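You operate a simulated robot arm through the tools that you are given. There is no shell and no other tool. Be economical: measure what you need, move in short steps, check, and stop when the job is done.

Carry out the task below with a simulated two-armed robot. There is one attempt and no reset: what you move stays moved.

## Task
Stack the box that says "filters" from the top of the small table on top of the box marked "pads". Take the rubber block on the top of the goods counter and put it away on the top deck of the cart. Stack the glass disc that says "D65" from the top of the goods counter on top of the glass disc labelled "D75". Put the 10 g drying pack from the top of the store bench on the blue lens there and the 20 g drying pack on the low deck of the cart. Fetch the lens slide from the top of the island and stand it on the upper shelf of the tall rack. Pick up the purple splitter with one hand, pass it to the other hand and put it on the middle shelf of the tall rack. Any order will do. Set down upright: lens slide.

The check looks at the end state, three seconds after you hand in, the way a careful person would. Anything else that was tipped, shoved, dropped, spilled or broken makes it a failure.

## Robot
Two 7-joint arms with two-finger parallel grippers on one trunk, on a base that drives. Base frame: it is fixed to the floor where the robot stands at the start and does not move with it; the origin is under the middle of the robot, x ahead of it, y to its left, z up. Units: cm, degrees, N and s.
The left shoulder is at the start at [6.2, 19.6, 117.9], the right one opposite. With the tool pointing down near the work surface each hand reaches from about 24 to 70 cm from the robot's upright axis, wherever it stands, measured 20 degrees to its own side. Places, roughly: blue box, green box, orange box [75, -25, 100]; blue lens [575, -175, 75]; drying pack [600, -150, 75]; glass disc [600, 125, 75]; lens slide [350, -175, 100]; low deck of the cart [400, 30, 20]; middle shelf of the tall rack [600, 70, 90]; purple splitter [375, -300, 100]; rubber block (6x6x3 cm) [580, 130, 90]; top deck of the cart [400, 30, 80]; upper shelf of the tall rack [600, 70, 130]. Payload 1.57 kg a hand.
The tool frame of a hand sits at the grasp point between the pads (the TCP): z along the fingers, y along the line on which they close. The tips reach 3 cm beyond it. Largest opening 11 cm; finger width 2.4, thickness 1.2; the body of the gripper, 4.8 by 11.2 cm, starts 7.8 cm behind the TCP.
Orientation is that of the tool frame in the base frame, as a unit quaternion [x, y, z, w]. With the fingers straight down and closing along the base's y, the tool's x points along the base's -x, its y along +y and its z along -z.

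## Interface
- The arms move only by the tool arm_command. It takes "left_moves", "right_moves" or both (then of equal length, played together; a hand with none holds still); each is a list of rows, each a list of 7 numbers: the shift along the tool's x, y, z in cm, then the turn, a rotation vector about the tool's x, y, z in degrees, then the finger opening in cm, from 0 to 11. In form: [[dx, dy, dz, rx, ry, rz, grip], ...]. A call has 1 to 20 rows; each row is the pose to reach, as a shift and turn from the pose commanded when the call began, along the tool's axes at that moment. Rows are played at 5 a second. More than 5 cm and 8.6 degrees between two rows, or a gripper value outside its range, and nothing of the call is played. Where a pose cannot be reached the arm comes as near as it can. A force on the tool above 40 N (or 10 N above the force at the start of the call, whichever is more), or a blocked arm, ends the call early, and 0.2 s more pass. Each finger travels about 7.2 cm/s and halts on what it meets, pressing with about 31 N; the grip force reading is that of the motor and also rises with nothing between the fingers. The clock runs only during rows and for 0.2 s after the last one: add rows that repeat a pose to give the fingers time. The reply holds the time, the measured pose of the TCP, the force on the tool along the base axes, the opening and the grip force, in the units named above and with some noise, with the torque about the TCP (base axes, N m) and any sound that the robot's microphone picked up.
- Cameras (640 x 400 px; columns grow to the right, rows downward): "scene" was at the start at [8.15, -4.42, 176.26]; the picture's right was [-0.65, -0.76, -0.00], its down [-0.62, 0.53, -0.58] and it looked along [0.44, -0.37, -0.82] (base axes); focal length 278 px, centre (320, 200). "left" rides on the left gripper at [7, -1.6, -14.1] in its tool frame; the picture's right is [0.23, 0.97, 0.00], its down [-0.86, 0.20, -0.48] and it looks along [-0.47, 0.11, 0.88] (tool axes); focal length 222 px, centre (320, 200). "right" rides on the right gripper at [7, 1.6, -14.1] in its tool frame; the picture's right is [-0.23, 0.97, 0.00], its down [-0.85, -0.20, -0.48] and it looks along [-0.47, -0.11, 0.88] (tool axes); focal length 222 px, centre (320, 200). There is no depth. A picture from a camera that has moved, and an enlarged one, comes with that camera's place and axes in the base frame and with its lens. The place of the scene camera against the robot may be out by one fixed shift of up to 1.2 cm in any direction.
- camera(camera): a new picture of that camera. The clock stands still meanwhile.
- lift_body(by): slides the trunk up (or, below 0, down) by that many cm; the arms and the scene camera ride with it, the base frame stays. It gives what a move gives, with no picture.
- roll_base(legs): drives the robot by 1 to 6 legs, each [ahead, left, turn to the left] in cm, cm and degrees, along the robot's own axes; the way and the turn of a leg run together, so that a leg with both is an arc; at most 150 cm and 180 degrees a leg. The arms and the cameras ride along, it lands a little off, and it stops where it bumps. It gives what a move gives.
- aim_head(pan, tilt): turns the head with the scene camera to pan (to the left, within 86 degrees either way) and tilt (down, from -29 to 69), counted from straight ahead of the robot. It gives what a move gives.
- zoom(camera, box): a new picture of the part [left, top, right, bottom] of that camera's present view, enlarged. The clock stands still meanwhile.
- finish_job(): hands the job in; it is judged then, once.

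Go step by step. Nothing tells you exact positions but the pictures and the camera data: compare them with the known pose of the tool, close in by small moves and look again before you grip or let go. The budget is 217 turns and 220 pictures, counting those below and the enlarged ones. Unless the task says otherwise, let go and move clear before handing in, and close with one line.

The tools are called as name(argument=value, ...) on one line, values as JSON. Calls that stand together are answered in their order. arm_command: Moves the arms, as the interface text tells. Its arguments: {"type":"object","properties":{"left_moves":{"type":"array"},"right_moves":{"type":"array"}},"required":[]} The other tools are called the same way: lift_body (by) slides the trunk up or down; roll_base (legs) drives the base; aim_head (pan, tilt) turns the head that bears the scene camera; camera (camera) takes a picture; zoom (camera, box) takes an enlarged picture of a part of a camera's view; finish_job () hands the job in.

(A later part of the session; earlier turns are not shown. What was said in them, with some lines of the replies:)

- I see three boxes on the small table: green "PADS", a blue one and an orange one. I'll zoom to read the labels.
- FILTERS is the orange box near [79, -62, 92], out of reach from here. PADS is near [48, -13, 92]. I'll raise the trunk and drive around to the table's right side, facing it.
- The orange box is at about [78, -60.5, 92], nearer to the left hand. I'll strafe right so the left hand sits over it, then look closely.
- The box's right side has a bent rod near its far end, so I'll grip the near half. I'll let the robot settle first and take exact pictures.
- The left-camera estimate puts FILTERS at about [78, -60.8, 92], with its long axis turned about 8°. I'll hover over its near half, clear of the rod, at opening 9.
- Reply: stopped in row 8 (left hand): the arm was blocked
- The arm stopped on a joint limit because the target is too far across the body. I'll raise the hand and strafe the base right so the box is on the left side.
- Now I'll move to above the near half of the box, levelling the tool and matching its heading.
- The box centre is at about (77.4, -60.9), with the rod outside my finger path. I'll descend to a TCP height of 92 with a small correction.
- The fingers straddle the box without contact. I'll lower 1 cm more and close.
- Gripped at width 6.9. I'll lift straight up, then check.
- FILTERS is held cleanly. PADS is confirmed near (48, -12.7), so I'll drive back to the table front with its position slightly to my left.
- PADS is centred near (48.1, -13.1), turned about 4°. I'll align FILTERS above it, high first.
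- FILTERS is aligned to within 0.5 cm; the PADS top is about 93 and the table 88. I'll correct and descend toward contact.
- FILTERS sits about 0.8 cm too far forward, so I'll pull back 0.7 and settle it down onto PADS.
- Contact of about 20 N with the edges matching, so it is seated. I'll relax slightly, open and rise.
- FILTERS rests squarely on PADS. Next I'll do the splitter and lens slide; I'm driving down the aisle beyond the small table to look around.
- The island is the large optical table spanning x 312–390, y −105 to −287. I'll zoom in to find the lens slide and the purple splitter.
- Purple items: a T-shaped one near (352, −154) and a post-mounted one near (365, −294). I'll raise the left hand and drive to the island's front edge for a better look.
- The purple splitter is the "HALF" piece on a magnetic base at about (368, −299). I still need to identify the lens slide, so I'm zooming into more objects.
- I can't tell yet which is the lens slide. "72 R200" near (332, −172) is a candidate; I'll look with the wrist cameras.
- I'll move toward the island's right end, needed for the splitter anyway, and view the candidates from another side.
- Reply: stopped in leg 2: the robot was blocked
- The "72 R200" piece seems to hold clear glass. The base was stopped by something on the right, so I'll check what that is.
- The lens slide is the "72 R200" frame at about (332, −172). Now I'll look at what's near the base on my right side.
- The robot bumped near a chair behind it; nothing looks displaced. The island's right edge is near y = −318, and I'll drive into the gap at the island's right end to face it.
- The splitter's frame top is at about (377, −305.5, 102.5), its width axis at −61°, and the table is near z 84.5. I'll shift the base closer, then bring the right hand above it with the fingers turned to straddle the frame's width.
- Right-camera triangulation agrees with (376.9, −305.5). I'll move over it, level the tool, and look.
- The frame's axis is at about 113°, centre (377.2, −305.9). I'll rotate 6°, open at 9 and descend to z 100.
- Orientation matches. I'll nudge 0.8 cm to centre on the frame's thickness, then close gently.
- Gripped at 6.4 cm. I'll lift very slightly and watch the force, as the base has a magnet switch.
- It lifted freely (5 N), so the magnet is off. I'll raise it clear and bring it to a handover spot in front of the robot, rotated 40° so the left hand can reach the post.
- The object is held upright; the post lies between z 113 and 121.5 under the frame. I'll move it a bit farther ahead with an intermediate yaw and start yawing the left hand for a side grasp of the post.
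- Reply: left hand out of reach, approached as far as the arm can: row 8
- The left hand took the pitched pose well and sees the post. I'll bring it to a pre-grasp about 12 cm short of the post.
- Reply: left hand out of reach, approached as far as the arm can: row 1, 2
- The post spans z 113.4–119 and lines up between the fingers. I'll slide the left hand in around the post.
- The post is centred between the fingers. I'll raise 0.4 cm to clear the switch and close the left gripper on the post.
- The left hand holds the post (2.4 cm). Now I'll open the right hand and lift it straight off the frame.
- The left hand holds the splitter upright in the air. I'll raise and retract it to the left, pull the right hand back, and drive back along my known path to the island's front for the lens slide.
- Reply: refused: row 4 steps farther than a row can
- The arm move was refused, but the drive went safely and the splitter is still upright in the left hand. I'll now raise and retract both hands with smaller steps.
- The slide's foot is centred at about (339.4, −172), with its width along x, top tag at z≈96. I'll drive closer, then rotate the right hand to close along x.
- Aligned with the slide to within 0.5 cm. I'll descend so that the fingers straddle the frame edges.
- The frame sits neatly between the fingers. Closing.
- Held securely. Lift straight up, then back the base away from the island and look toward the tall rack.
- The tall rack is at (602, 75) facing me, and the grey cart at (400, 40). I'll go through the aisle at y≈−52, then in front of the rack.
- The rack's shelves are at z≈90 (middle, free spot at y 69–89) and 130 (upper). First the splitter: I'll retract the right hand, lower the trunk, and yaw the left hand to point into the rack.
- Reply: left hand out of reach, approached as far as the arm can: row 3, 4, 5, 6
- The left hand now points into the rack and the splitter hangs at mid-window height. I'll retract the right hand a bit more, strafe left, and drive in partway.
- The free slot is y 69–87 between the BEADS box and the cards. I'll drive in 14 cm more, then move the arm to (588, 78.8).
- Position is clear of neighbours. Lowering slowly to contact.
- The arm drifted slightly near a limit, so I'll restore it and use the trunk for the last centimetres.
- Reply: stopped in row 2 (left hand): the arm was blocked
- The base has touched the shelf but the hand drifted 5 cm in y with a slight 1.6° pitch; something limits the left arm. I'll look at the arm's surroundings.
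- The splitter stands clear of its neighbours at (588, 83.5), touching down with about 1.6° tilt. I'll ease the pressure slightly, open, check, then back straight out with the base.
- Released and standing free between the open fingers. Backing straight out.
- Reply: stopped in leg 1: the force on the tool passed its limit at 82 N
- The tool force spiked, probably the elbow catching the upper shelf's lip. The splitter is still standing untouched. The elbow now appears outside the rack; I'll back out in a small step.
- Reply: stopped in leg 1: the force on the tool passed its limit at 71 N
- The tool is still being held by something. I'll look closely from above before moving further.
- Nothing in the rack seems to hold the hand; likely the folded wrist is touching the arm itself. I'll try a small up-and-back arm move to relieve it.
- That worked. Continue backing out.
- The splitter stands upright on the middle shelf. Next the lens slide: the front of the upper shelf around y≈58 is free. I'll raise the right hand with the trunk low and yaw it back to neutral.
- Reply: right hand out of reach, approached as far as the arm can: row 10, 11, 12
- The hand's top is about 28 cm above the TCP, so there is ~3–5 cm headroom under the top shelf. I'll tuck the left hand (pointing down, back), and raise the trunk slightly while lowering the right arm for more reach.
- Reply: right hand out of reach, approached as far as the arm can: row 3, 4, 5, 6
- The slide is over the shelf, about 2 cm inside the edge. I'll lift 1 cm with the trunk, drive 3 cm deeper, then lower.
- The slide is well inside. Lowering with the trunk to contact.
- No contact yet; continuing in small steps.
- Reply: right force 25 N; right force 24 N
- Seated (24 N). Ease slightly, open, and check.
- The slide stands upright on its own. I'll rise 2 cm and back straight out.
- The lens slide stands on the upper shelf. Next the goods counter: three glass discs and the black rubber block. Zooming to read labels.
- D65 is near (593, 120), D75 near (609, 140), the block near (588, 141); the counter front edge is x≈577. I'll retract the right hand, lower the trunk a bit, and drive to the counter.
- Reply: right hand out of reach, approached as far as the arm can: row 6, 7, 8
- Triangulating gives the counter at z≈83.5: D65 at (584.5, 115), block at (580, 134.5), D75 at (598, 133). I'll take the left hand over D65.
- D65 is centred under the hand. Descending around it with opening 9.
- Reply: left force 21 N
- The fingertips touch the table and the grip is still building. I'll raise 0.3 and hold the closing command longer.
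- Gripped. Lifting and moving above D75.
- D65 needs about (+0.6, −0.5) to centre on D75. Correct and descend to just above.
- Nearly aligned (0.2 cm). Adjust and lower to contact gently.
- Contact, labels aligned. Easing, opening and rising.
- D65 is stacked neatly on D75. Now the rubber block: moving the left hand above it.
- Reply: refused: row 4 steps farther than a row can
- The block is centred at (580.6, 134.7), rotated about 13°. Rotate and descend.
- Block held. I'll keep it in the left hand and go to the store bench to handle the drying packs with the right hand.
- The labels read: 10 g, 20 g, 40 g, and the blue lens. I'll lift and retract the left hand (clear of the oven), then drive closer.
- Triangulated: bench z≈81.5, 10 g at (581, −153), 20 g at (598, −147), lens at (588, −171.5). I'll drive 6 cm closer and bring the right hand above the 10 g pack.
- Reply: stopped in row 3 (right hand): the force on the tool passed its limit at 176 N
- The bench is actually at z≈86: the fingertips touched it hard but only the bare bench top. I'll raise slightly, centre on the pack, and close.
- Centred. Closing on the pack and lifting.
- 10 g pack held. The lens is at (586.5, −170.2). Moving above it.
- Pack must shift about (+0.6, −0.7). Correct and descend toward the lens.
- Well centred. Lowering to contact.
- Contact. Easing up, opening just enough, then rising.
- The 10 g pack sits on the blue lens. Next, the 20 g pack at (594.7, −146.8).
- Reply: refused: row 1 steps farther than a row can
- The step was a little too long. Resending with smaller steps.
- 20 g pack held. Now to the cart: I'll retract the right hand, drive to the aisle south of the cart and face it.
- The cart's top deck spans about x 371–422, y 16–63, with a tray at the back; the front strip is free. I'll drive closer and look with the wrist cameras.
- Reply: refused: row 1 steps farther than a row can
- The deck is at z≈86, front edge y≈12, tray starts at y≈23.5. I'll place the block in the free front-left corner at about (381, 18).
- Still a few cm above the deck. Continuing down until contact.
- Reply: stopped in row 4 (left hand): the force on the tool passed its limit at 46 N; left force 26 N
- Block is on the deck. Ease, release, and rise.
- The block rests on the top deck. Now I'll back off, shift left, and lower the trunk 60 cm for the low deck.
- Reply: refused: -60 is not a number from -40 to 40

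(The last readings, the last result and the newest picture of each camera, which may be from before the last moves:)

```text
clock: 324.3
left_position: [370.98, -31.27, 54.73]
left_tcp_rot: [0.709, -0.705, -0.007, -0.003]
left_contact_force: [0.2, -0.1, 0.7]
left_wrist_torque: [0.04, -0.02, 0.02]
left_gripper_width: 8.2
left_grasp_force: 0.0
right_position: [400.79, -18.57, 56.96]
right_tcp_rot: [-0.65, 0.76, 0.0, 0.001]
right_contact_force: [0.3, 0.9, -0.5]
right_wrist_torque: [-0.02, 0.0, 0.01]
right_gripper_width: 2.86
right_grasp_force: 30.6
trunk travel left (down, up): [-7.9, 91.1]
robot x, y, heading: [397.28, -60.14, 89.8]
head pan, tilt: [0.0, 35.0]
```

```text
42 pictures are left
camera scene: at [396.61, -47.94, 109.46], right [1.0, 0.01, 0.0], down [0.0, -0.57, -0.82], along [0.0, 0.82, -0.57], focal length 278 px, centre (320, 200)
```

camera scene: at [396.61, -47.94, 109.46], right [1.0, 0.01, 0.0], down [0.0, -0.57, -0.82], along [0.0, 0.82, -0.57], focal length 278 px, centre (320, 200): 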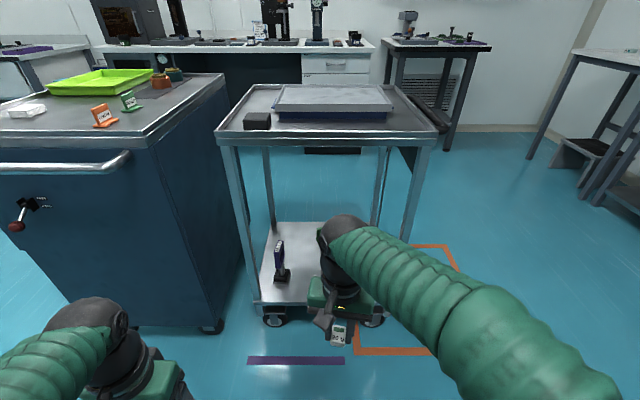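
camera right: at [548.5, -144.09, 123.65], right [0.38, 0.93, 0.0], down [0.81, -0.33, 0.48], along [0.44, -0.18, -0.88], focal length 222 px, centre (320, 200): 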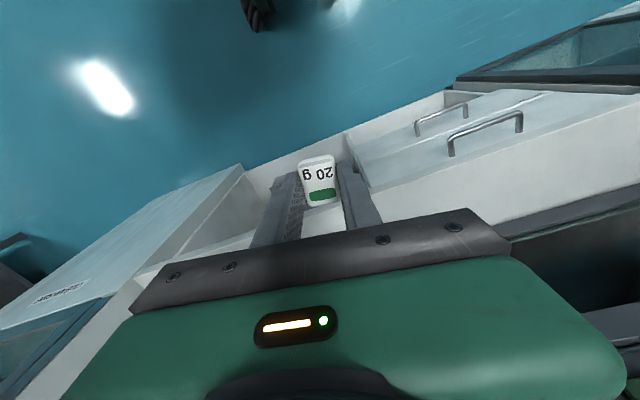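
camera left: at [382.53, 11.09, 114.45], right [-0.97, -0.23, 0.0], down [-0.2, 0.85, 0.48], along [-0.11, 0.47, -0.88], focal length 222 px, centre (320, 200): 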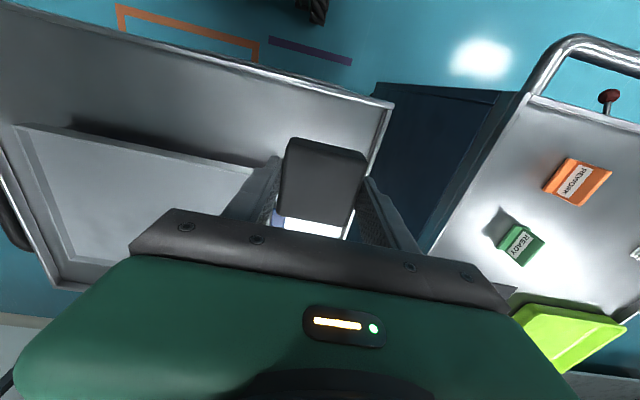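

The low deck is at z≈22.5 and there's a standing item near (381, 22). I'll extend the right hand forward, lower it to z≈31, still outside the cart.

arm_command(right_moves=[[-4, 0, 0, 0, 0, 0, 2], [-8, 0, 0, 0, 0, 0, 2], [-12.2, 0, 0, 0, 0, 0, 2], [-12.2, 0, 5, 0, 0, 0, 2], [-12.2, 0, 10, 0, 0, 0, 2], [-12.2, 0, 15, 0, 0, 0, 2], [-12.2, 0, 20, 0, 0, 0, 2], [-12.2, 0, 25, 0, 0, 0, 2], [-12.2, 0, 25, 0, 0, 0, 2]])

camera(camera="scene")

```text
clock: 326.3
left_position: [370.94, -31.25, 54.69]
left_tcp_rot: [0.708, -0.706, -0.006, -0.002]
left_contact_force: [0.4, 0.0, -0.1]
left_wrist_torque: [0.01, 0.01, -0.01]
left_gripper_width: 8.21
left_grasp_force: 0.1
right_position: [402.79, -6.66, 31.66]
right_tcp_rot: [-0.65, 0.76, 0.0, 0.002]
right_contact_force: [0.0, 0.4, -0.9]
right_wrist_torque: [0.02, -0.02, 0.02]
right_gripper_width: 2.88
right_grasp_force: 30.9
trunk travel left (down, up): [-7.9, 91.1]
robot x, y, heading: [397.59, -60.17, 90.6]
head pan, tilt: [0.0, 35.0]
```

```text
41 pictures are left
camera scene: at [396.6, -47.85, 109.45], right [1.0, 0.01, 0.0], down [0.0, -0.58, -0.82], along [0.0, 0.82, -0.58], focal length 278 px, centre (320, 200)
```

scene: 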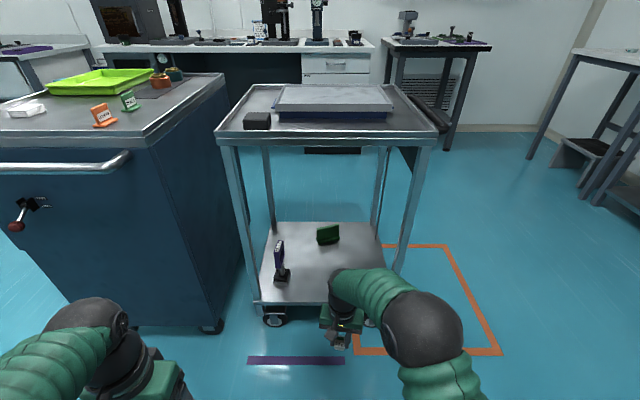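

The low deck is free around (398, 19). I'll drive in 12 cm, shift left slightly, and then extend the arm so the elbow stays outside the cart legs.

roll_base(legs=[[12, 4, 0]])

arm_command(right_moves=[[-3, 0.5, 0, 0, 0, 0, 2], [-6, 1, 0, 0, 0, 0, 2], [-9, 1.5, 0, 0, 0, 0, 2], [-12, 1.9, 0, 0, 0, 0, 2], [-13.5, 2.1, 0, 0, 0, 0, 2], [-13.5, 2.1, 0, 0, 0, 0, 2]])

camera(camera="scene")

camera(camera="right")

```text
clock: 327.6
left_position: [367.06, -19.47, 54.67]
left_tcp_rot: [0.709, -0.705, -0.007, -0.002]
left_contact_force: [-0.2, -1.1, 0.3]
left_wrist_torque: [0.01, 0.03, 0.0]
left_gripper_width: 8.22
left_grasp_force: 0.0
right_position: [398.78, 4.97, 31.75]
right_tcp_rot: [-0.65, 0.76, 0.001, 0.002]
right_contact_force: [-0.3, -0.1, -0.2]
right_wrist_torque: [0.03, -0.03, -0.02]
right_gripper_width: 2.86
right_grasp_force: 30.9
trunk travel left (down, up): [-7.9, 91.1]
robot x, y, heading: [393.51, -48.5, 90.4]
head pan, tilt: [0.0, 35.0]
```

```text
clock: 329.0
left_position: [366.78, -19.54, 54.77]
left_tcp_rot: [0.709, -0.705, -0.008, -0.003]
left_contact_force: [-0.4, 0.4, 0.7]
left_wrist_torque: [0.01, -0.01, -0.02]
left_gripper_width: 8.22
left_grasp_force: 0.0
right_position: [398.76, 18.27, 31.66]
right_tcp_rot: [-0.651, 0.759, -0.001, 0.001]
right_contact_force: [0.9, -0.5, 0.6]
right_wrist_torque: [-0.03, 0.0, 0.0]
right_gripper_width: 2.85
right_grasp_force: 30.8
right hand out of reach, approached as far as the arm can: row 5, 6
trunk travel left (down, up): [-7.9, 91.1]
robot x, y, heading: [393.58, -48.89, 90.3]
head pan, tilt: [0.0, 35.0]
```

```text
40 pictures are left
camera scene: at [392.59, -36.12, 109.44], right [1.0, 0.0, 0.0], down [0.0, -0.58, -0.82], along [0.0, 0.82, -0.58], focal length 278 px, centre (320, 200)
```

scene: 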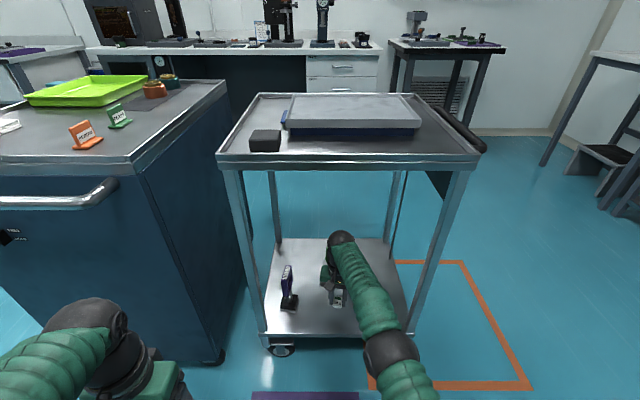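

```text
39 pictures are left
camera right: at [395.92, 11.65, 45.8], right [-0.93, 0.38, 0.0], down [0.33, 0.81, 0.48], along [0.18, 0.44, -0.88], focal length 222 px, centre (320, 200)
```

right: 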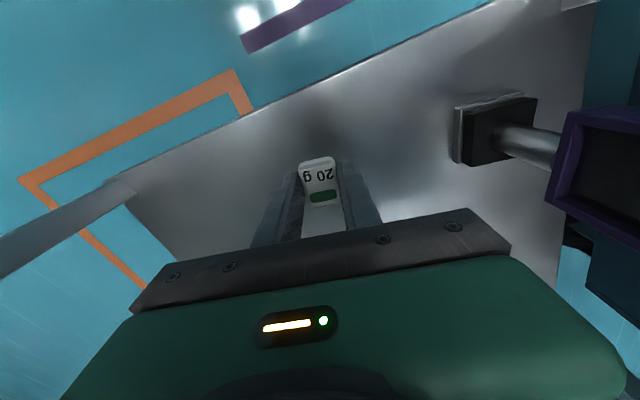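

The pack is over the low deck, clear of other items. Lowering with the trunk and then small arm steps.

lift_body(by=-4)

arm_command(right_moves=[[0, 0, 0.4, 0, 0, 0, 2], [0, 0, 0.8, 0, 0, 0, 2], [0, 0, 1.2, 0, 0, 0, 2], [0, 0, 1.5, 0, 0, 0, 2]])

zoom(camera="right", box=[240, 110, 400, 230])

```text
clock: 329.8
left_position: [367.05, -19.54, 50.71]
left_tcp_rot: [0.709, -0.705, -0.006, -0.002]
left_contact_force: [0.6, 0.9, 0.4]
left_wrist_torque: [-0.03, -0.01, -0.01]
left_gripper_width: 8.2
left_grasp_force: 0.1
right_position: [398.61, 18.27, 27.81]
right_tcp_rot: [-0.65, 0.76, -0.001, 0.002]
right_contact_force: [0.4, -0.2, -0.8]
right_wrist_torque: [0.04, -0.01, -0.04]
right_gripper_width: 2.86
right_grasp_force: 31.0
trunk travel left (down, up): [-3.9, 95.1]
robot x, y, heading: [393.25, -48.55, 90.2]
head pan, tilt: [0.0, 35.0]
```

```text
clock: 330.8
left_position: [367.1, -19.58, 50.76]
left_tcp_rot: [0.709, -0.705, -0.008, -0.003]
left_contact_force: [0.5, 0.1, 1.0]
left_wrist_torque: [0.0, -0.02, 0.01]
left_gripper_width: 8.19
left_grasp_force: 0.0
right_position: [398.68, 18.19, 26.2]
right_tcp_rot: [-0.65, 0.76, 0.0, 0.001]
right_contact_force: [-0.4, 0.8, -1.2]
right_wrist_torque: [-0.02, 0.0, 0.01]
right_gripper_width: 2.85
right_grasp_force: 31.1
trunk travel left (down, up): [-3.9, 95.1]
robot x, y, heading: [393.34, -48.7, 90.3]
head pan, tilt: [0.0, 35.0]
```

```text
3.33 times, centred on (320, 170) of right
camera zoom: at [395.92, 11.58, 40.33], right [-0.93, 0.37, 0.0], down [0.33, 0.81, 0.48], along [0.18, 0.45, -0.88], focal length 740 px, centre (320, 300)
```

zoom: 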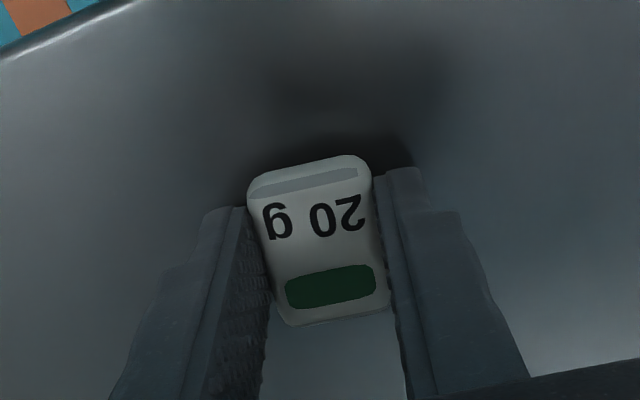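

Getting close. Continue in small steps to contact.

arm_command(right_moves=[[0, 0, 0.3, 0, 0, 0, 2], [0, 0, 0.6, 0, 0, 0, 2], [0, 0, 0.9, 0, 0, 0, 2], [0, 0, 1.2, 0, 0, 0, 2], [0, 0, 1.5, 0, 0, 0, 2], [0, 0, 1.8, 0, 0, 0, 2]])

```text
clock: 332.2
left_position: [367.07, -19.82, 50.96]
left_tcp_rot: [0.709, -0.705, -0.009, -0.005]
left_contact_force: [-0.5, -0.4, 0.6]
left_wrist_torque: [0.0, 0.0, -0.01]
left_gripper_width: 8.18
left_grasp_force: 0.1
right_position: [398.8, 18.09, 25.24]
right_tcp_rot: [-0.65, 0.76, 0.005, 0.007]
right_contact_force: [-0.6, -0.6, 41.2]
right_wrist_torque: [-0.44, 0.02, 0.09]
right_gripper_width: 2.84
right_grasp_force: 31.2
trunk travel left (down, up): [-3.9, 95.1]
robot x, y, heading: [393.68, -48.42, 90.3]
head pan, tilt: [0.0, 35.0]
```

Contact. Back up to relieve, release, rise and withdraw.

arm_command(right_moves=[[0, 0, -0.6, 0, 0, 0, 2], [0, 0, -1, 0, 0, 0, 2.8], [0, 0, -1, 0, 0, 0, 3.6], [0, 0, -1, 0, 0, 0, 4.6], [0, 0, -1, 0, 0, 0, 4.6], [0, 0, -4, 0, 0, 0, 4.6], [0, 0, -8, 0, 0, 0, 4.6], [4, -0.6, -9, 0, 0, 0, 4.6], [8, -1.2, -9, 0, 0, 0, 4.6], [12, -1.9, -9, 0, 0, 0, 4.6]])

roll_base(legs=[[-13, 0, 0]])

zoom(camera="scene", box=[200, 80, 500, 380])

```text
clock: 334.4
left_position: [366.97, -19.56, 50.73]
left_tcp_rot: [0.71, -0.705, -0.007, -0.003]
left_contact_force: [-0.5, 0.0, -0.2]
left_wrist_torque: [-0.01, -0.02, -0.01]
left_gripper_width: 8.21
left_grasp_force: 0.0
right_position: [396.83, 17.35, 33.66]
right_tcp_rot: [-0.65, 0.76, -0.001, 0.001]
right_contact_force: [-0.2, 0.4, -0.4]
right_wrist_torque: [-0.01, 0.0, 0.04]
right_gripper_width: 4.6
right_grasp_force: 0.1
right hand out of reach, approached as far as the arm can: row 8, 9, 10
trunk travel left (down, up): [-3.9, 95.1]
robot x, y, heading: [393.55, -48.95, 90.5]
head pan, tilt: [0.0, 35.0]
```

```text
clock: 335.7
left_position: [366.98, -32.62, 50.71]
left_tcp_rot: [0.709, -0.705, -0.008, -0.002]
left_contact_force: [-0.3, 0.5, 0.0]
left_wrist_torque: [0.02, -0.02, 0.01]
left_gripper_width: 8.21
left_grasp_force: 0.1
right_position: [396.76, 4.4, 33.71]
right_tcp_rot: [-0.651, 0.759, -0.001, 0.002]
right_contact_force: [0.3, 0.1, 0.4]
right_wrist_torque: [0.03, -0.01, 0.03]
right_gripper_width: 4.59
right_grasp_force: 0.0
trunk travel left (down, up): [-3.9, 95.1]
robot x, y, heading: [393.42, -61.64, 90.4]
head pan, tilt: [0.0, 35.0]
```

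```text
1.33 times, centred on (350, 230) of scene
camera zoom: at [392.63, -49.18, 105.45], right [1.0, 0.01, 0.0], down [0.0, -0.58, -0.82], along [-0.01, 0.82, -0.58], focal length 371 px, centre (280, 160)
```

zoom: 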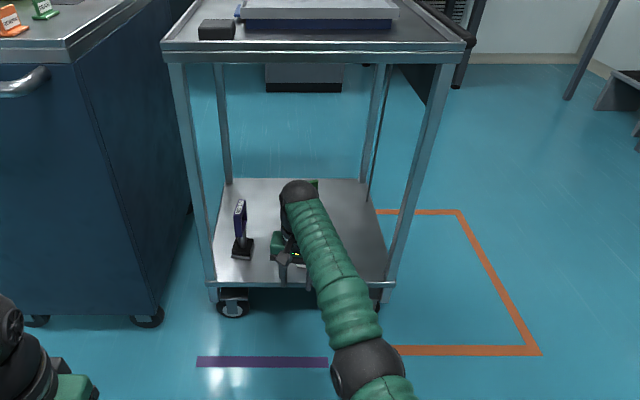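

The hand is out of the cart. I'll back a little more and strafe right clear of it, then check the pack.

roll_base(legs=[[-4, 0, 0], [0, -60, 0]])

aim_head(pan=38, tilt=35)

camera(camera="scene")

```text
clock: 339.5
left_position: [426.1, -36.18, 50.67]
left_tcp_rot: [0.709, -0.706, -0.007, -0.003]
left_contact_force: [0.0, 0.2, -0.8]
left_wrist_torque: [0.02, 0.0, 0.0]
left_gripper_width: 8.21
left_grasp_force: 0.1
right_position: [455.65, 0.63, 33.78]
right_tcp_rot: [-0.65, 0.76, -0.001, 0.002]
right_contact_force: [0.1, -0.1, 0.9]
right_wrist_torque: [0.0, 0.0, 0.0]
right_gripper_width: 4.62
right_grasp_force: 0.1
trunk travel left (down, up): [-3.9, 95.1]
robot x, y, heading: [452.19, -65.38, 90.4]
head pan, tilt: [0.0, 35.0]
```

```text
clock: 340.5
left_position: [426.04, -36.3, 50.92]
left_tcp_rot: [0.709, -0.706, -0.008, -0.003]
left_contact_force: [-0.1, -0.6, 0.1]
left_wrist_torque: [-0.02, 0.0, -0.02]
left_gripper_width: 8.18
left_grasp_force: 0.0
right_position: [455.68, 0.68, 33.65]
right_tcp_rot: [-0.65, 0.76, 0.0, 0.002]
right_contact_force: [-0.2, -0.1, -0.2]
right_wrist_torque: [0.02, -0.02, -0.02]
right_gripper_width: 4.59
right_grasp_force: 0.1
trunk travel left (down, up): [-3.9, 95.1]
robot x, y, heading: [452.36, -65.67, 90.2]
head pan, tilt: [38.0, 35.0]
```

```text
36 pictures are left
camera scene: at [446.18, -54.7, 105.44], right [0.79, 0.62, 0.0], down [0.36, -0.45, -0.82], along [-0.51, 0.64, -0.58], focal length 278 px, centre (320, 200)
```

scene: 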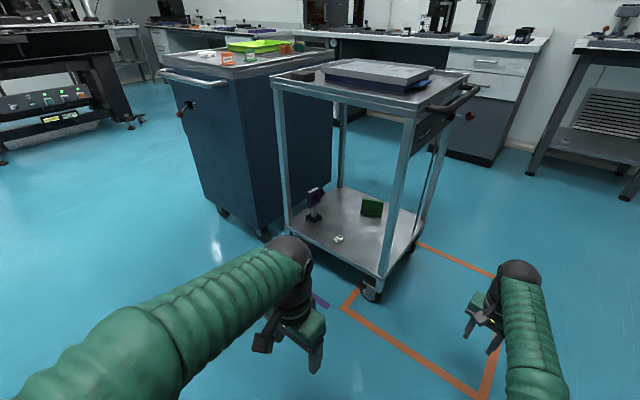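

zoom(camera="scene", box=[280, 170, 420, 270])

zoom(camera="scene", box=[250, 40, 490, 140])

```text
4.00 times, centred on (350, 220) of scene
camera zoom: at [446.18, -54.7, 105.44], right [0.79, 0.62, 0.0], down [0.36, -0.45, -0.82], along [-0.51, 0.64, -0.58], focal length 1113 px, centre (200, 120)
```

zoom: 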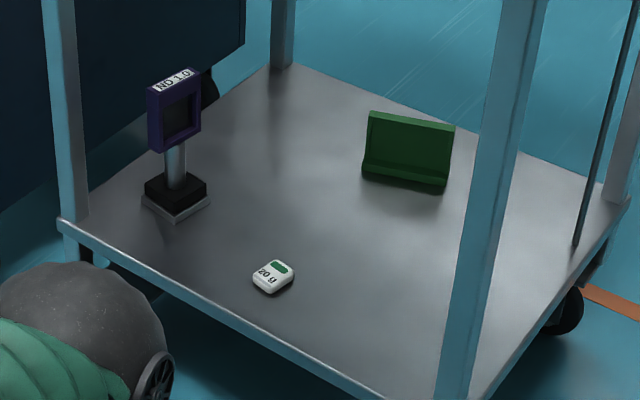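

```text
2.67 times, centred on (370, 90) of scene
camera zoom: at [446.18, -54.7, 105.44], right [0.79, 0.62, 0.0], down [0.36, -0.45, -0.82], along [-0.51, 0.64, -0.58], focal length 742 px, centre (187, 493)
```

zoom: 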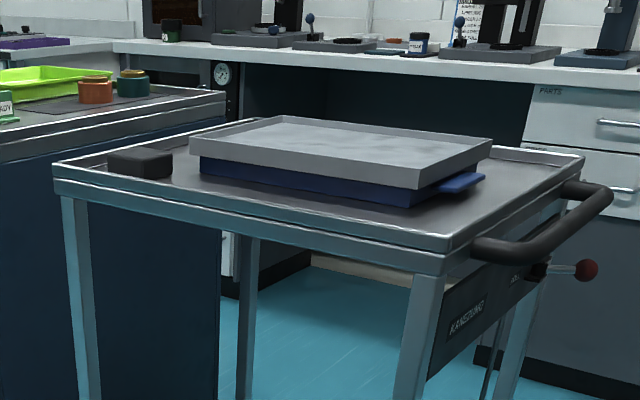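

Every item is placed: FILTERS on PADS, D65 on D75, the 10 g pack on the lens, the 20 g pack on the low deck, the block on the top deck, and the slide and splitter in the rack. Both hands are empty and clear, so I'm handing in.

finish_job()

```text
The job is handed in.
```

All the requested items are in place, both hands are empty and clear, and the job is handed in. The base bumped something once, probably a chair near the island, and nothing looked displaced.
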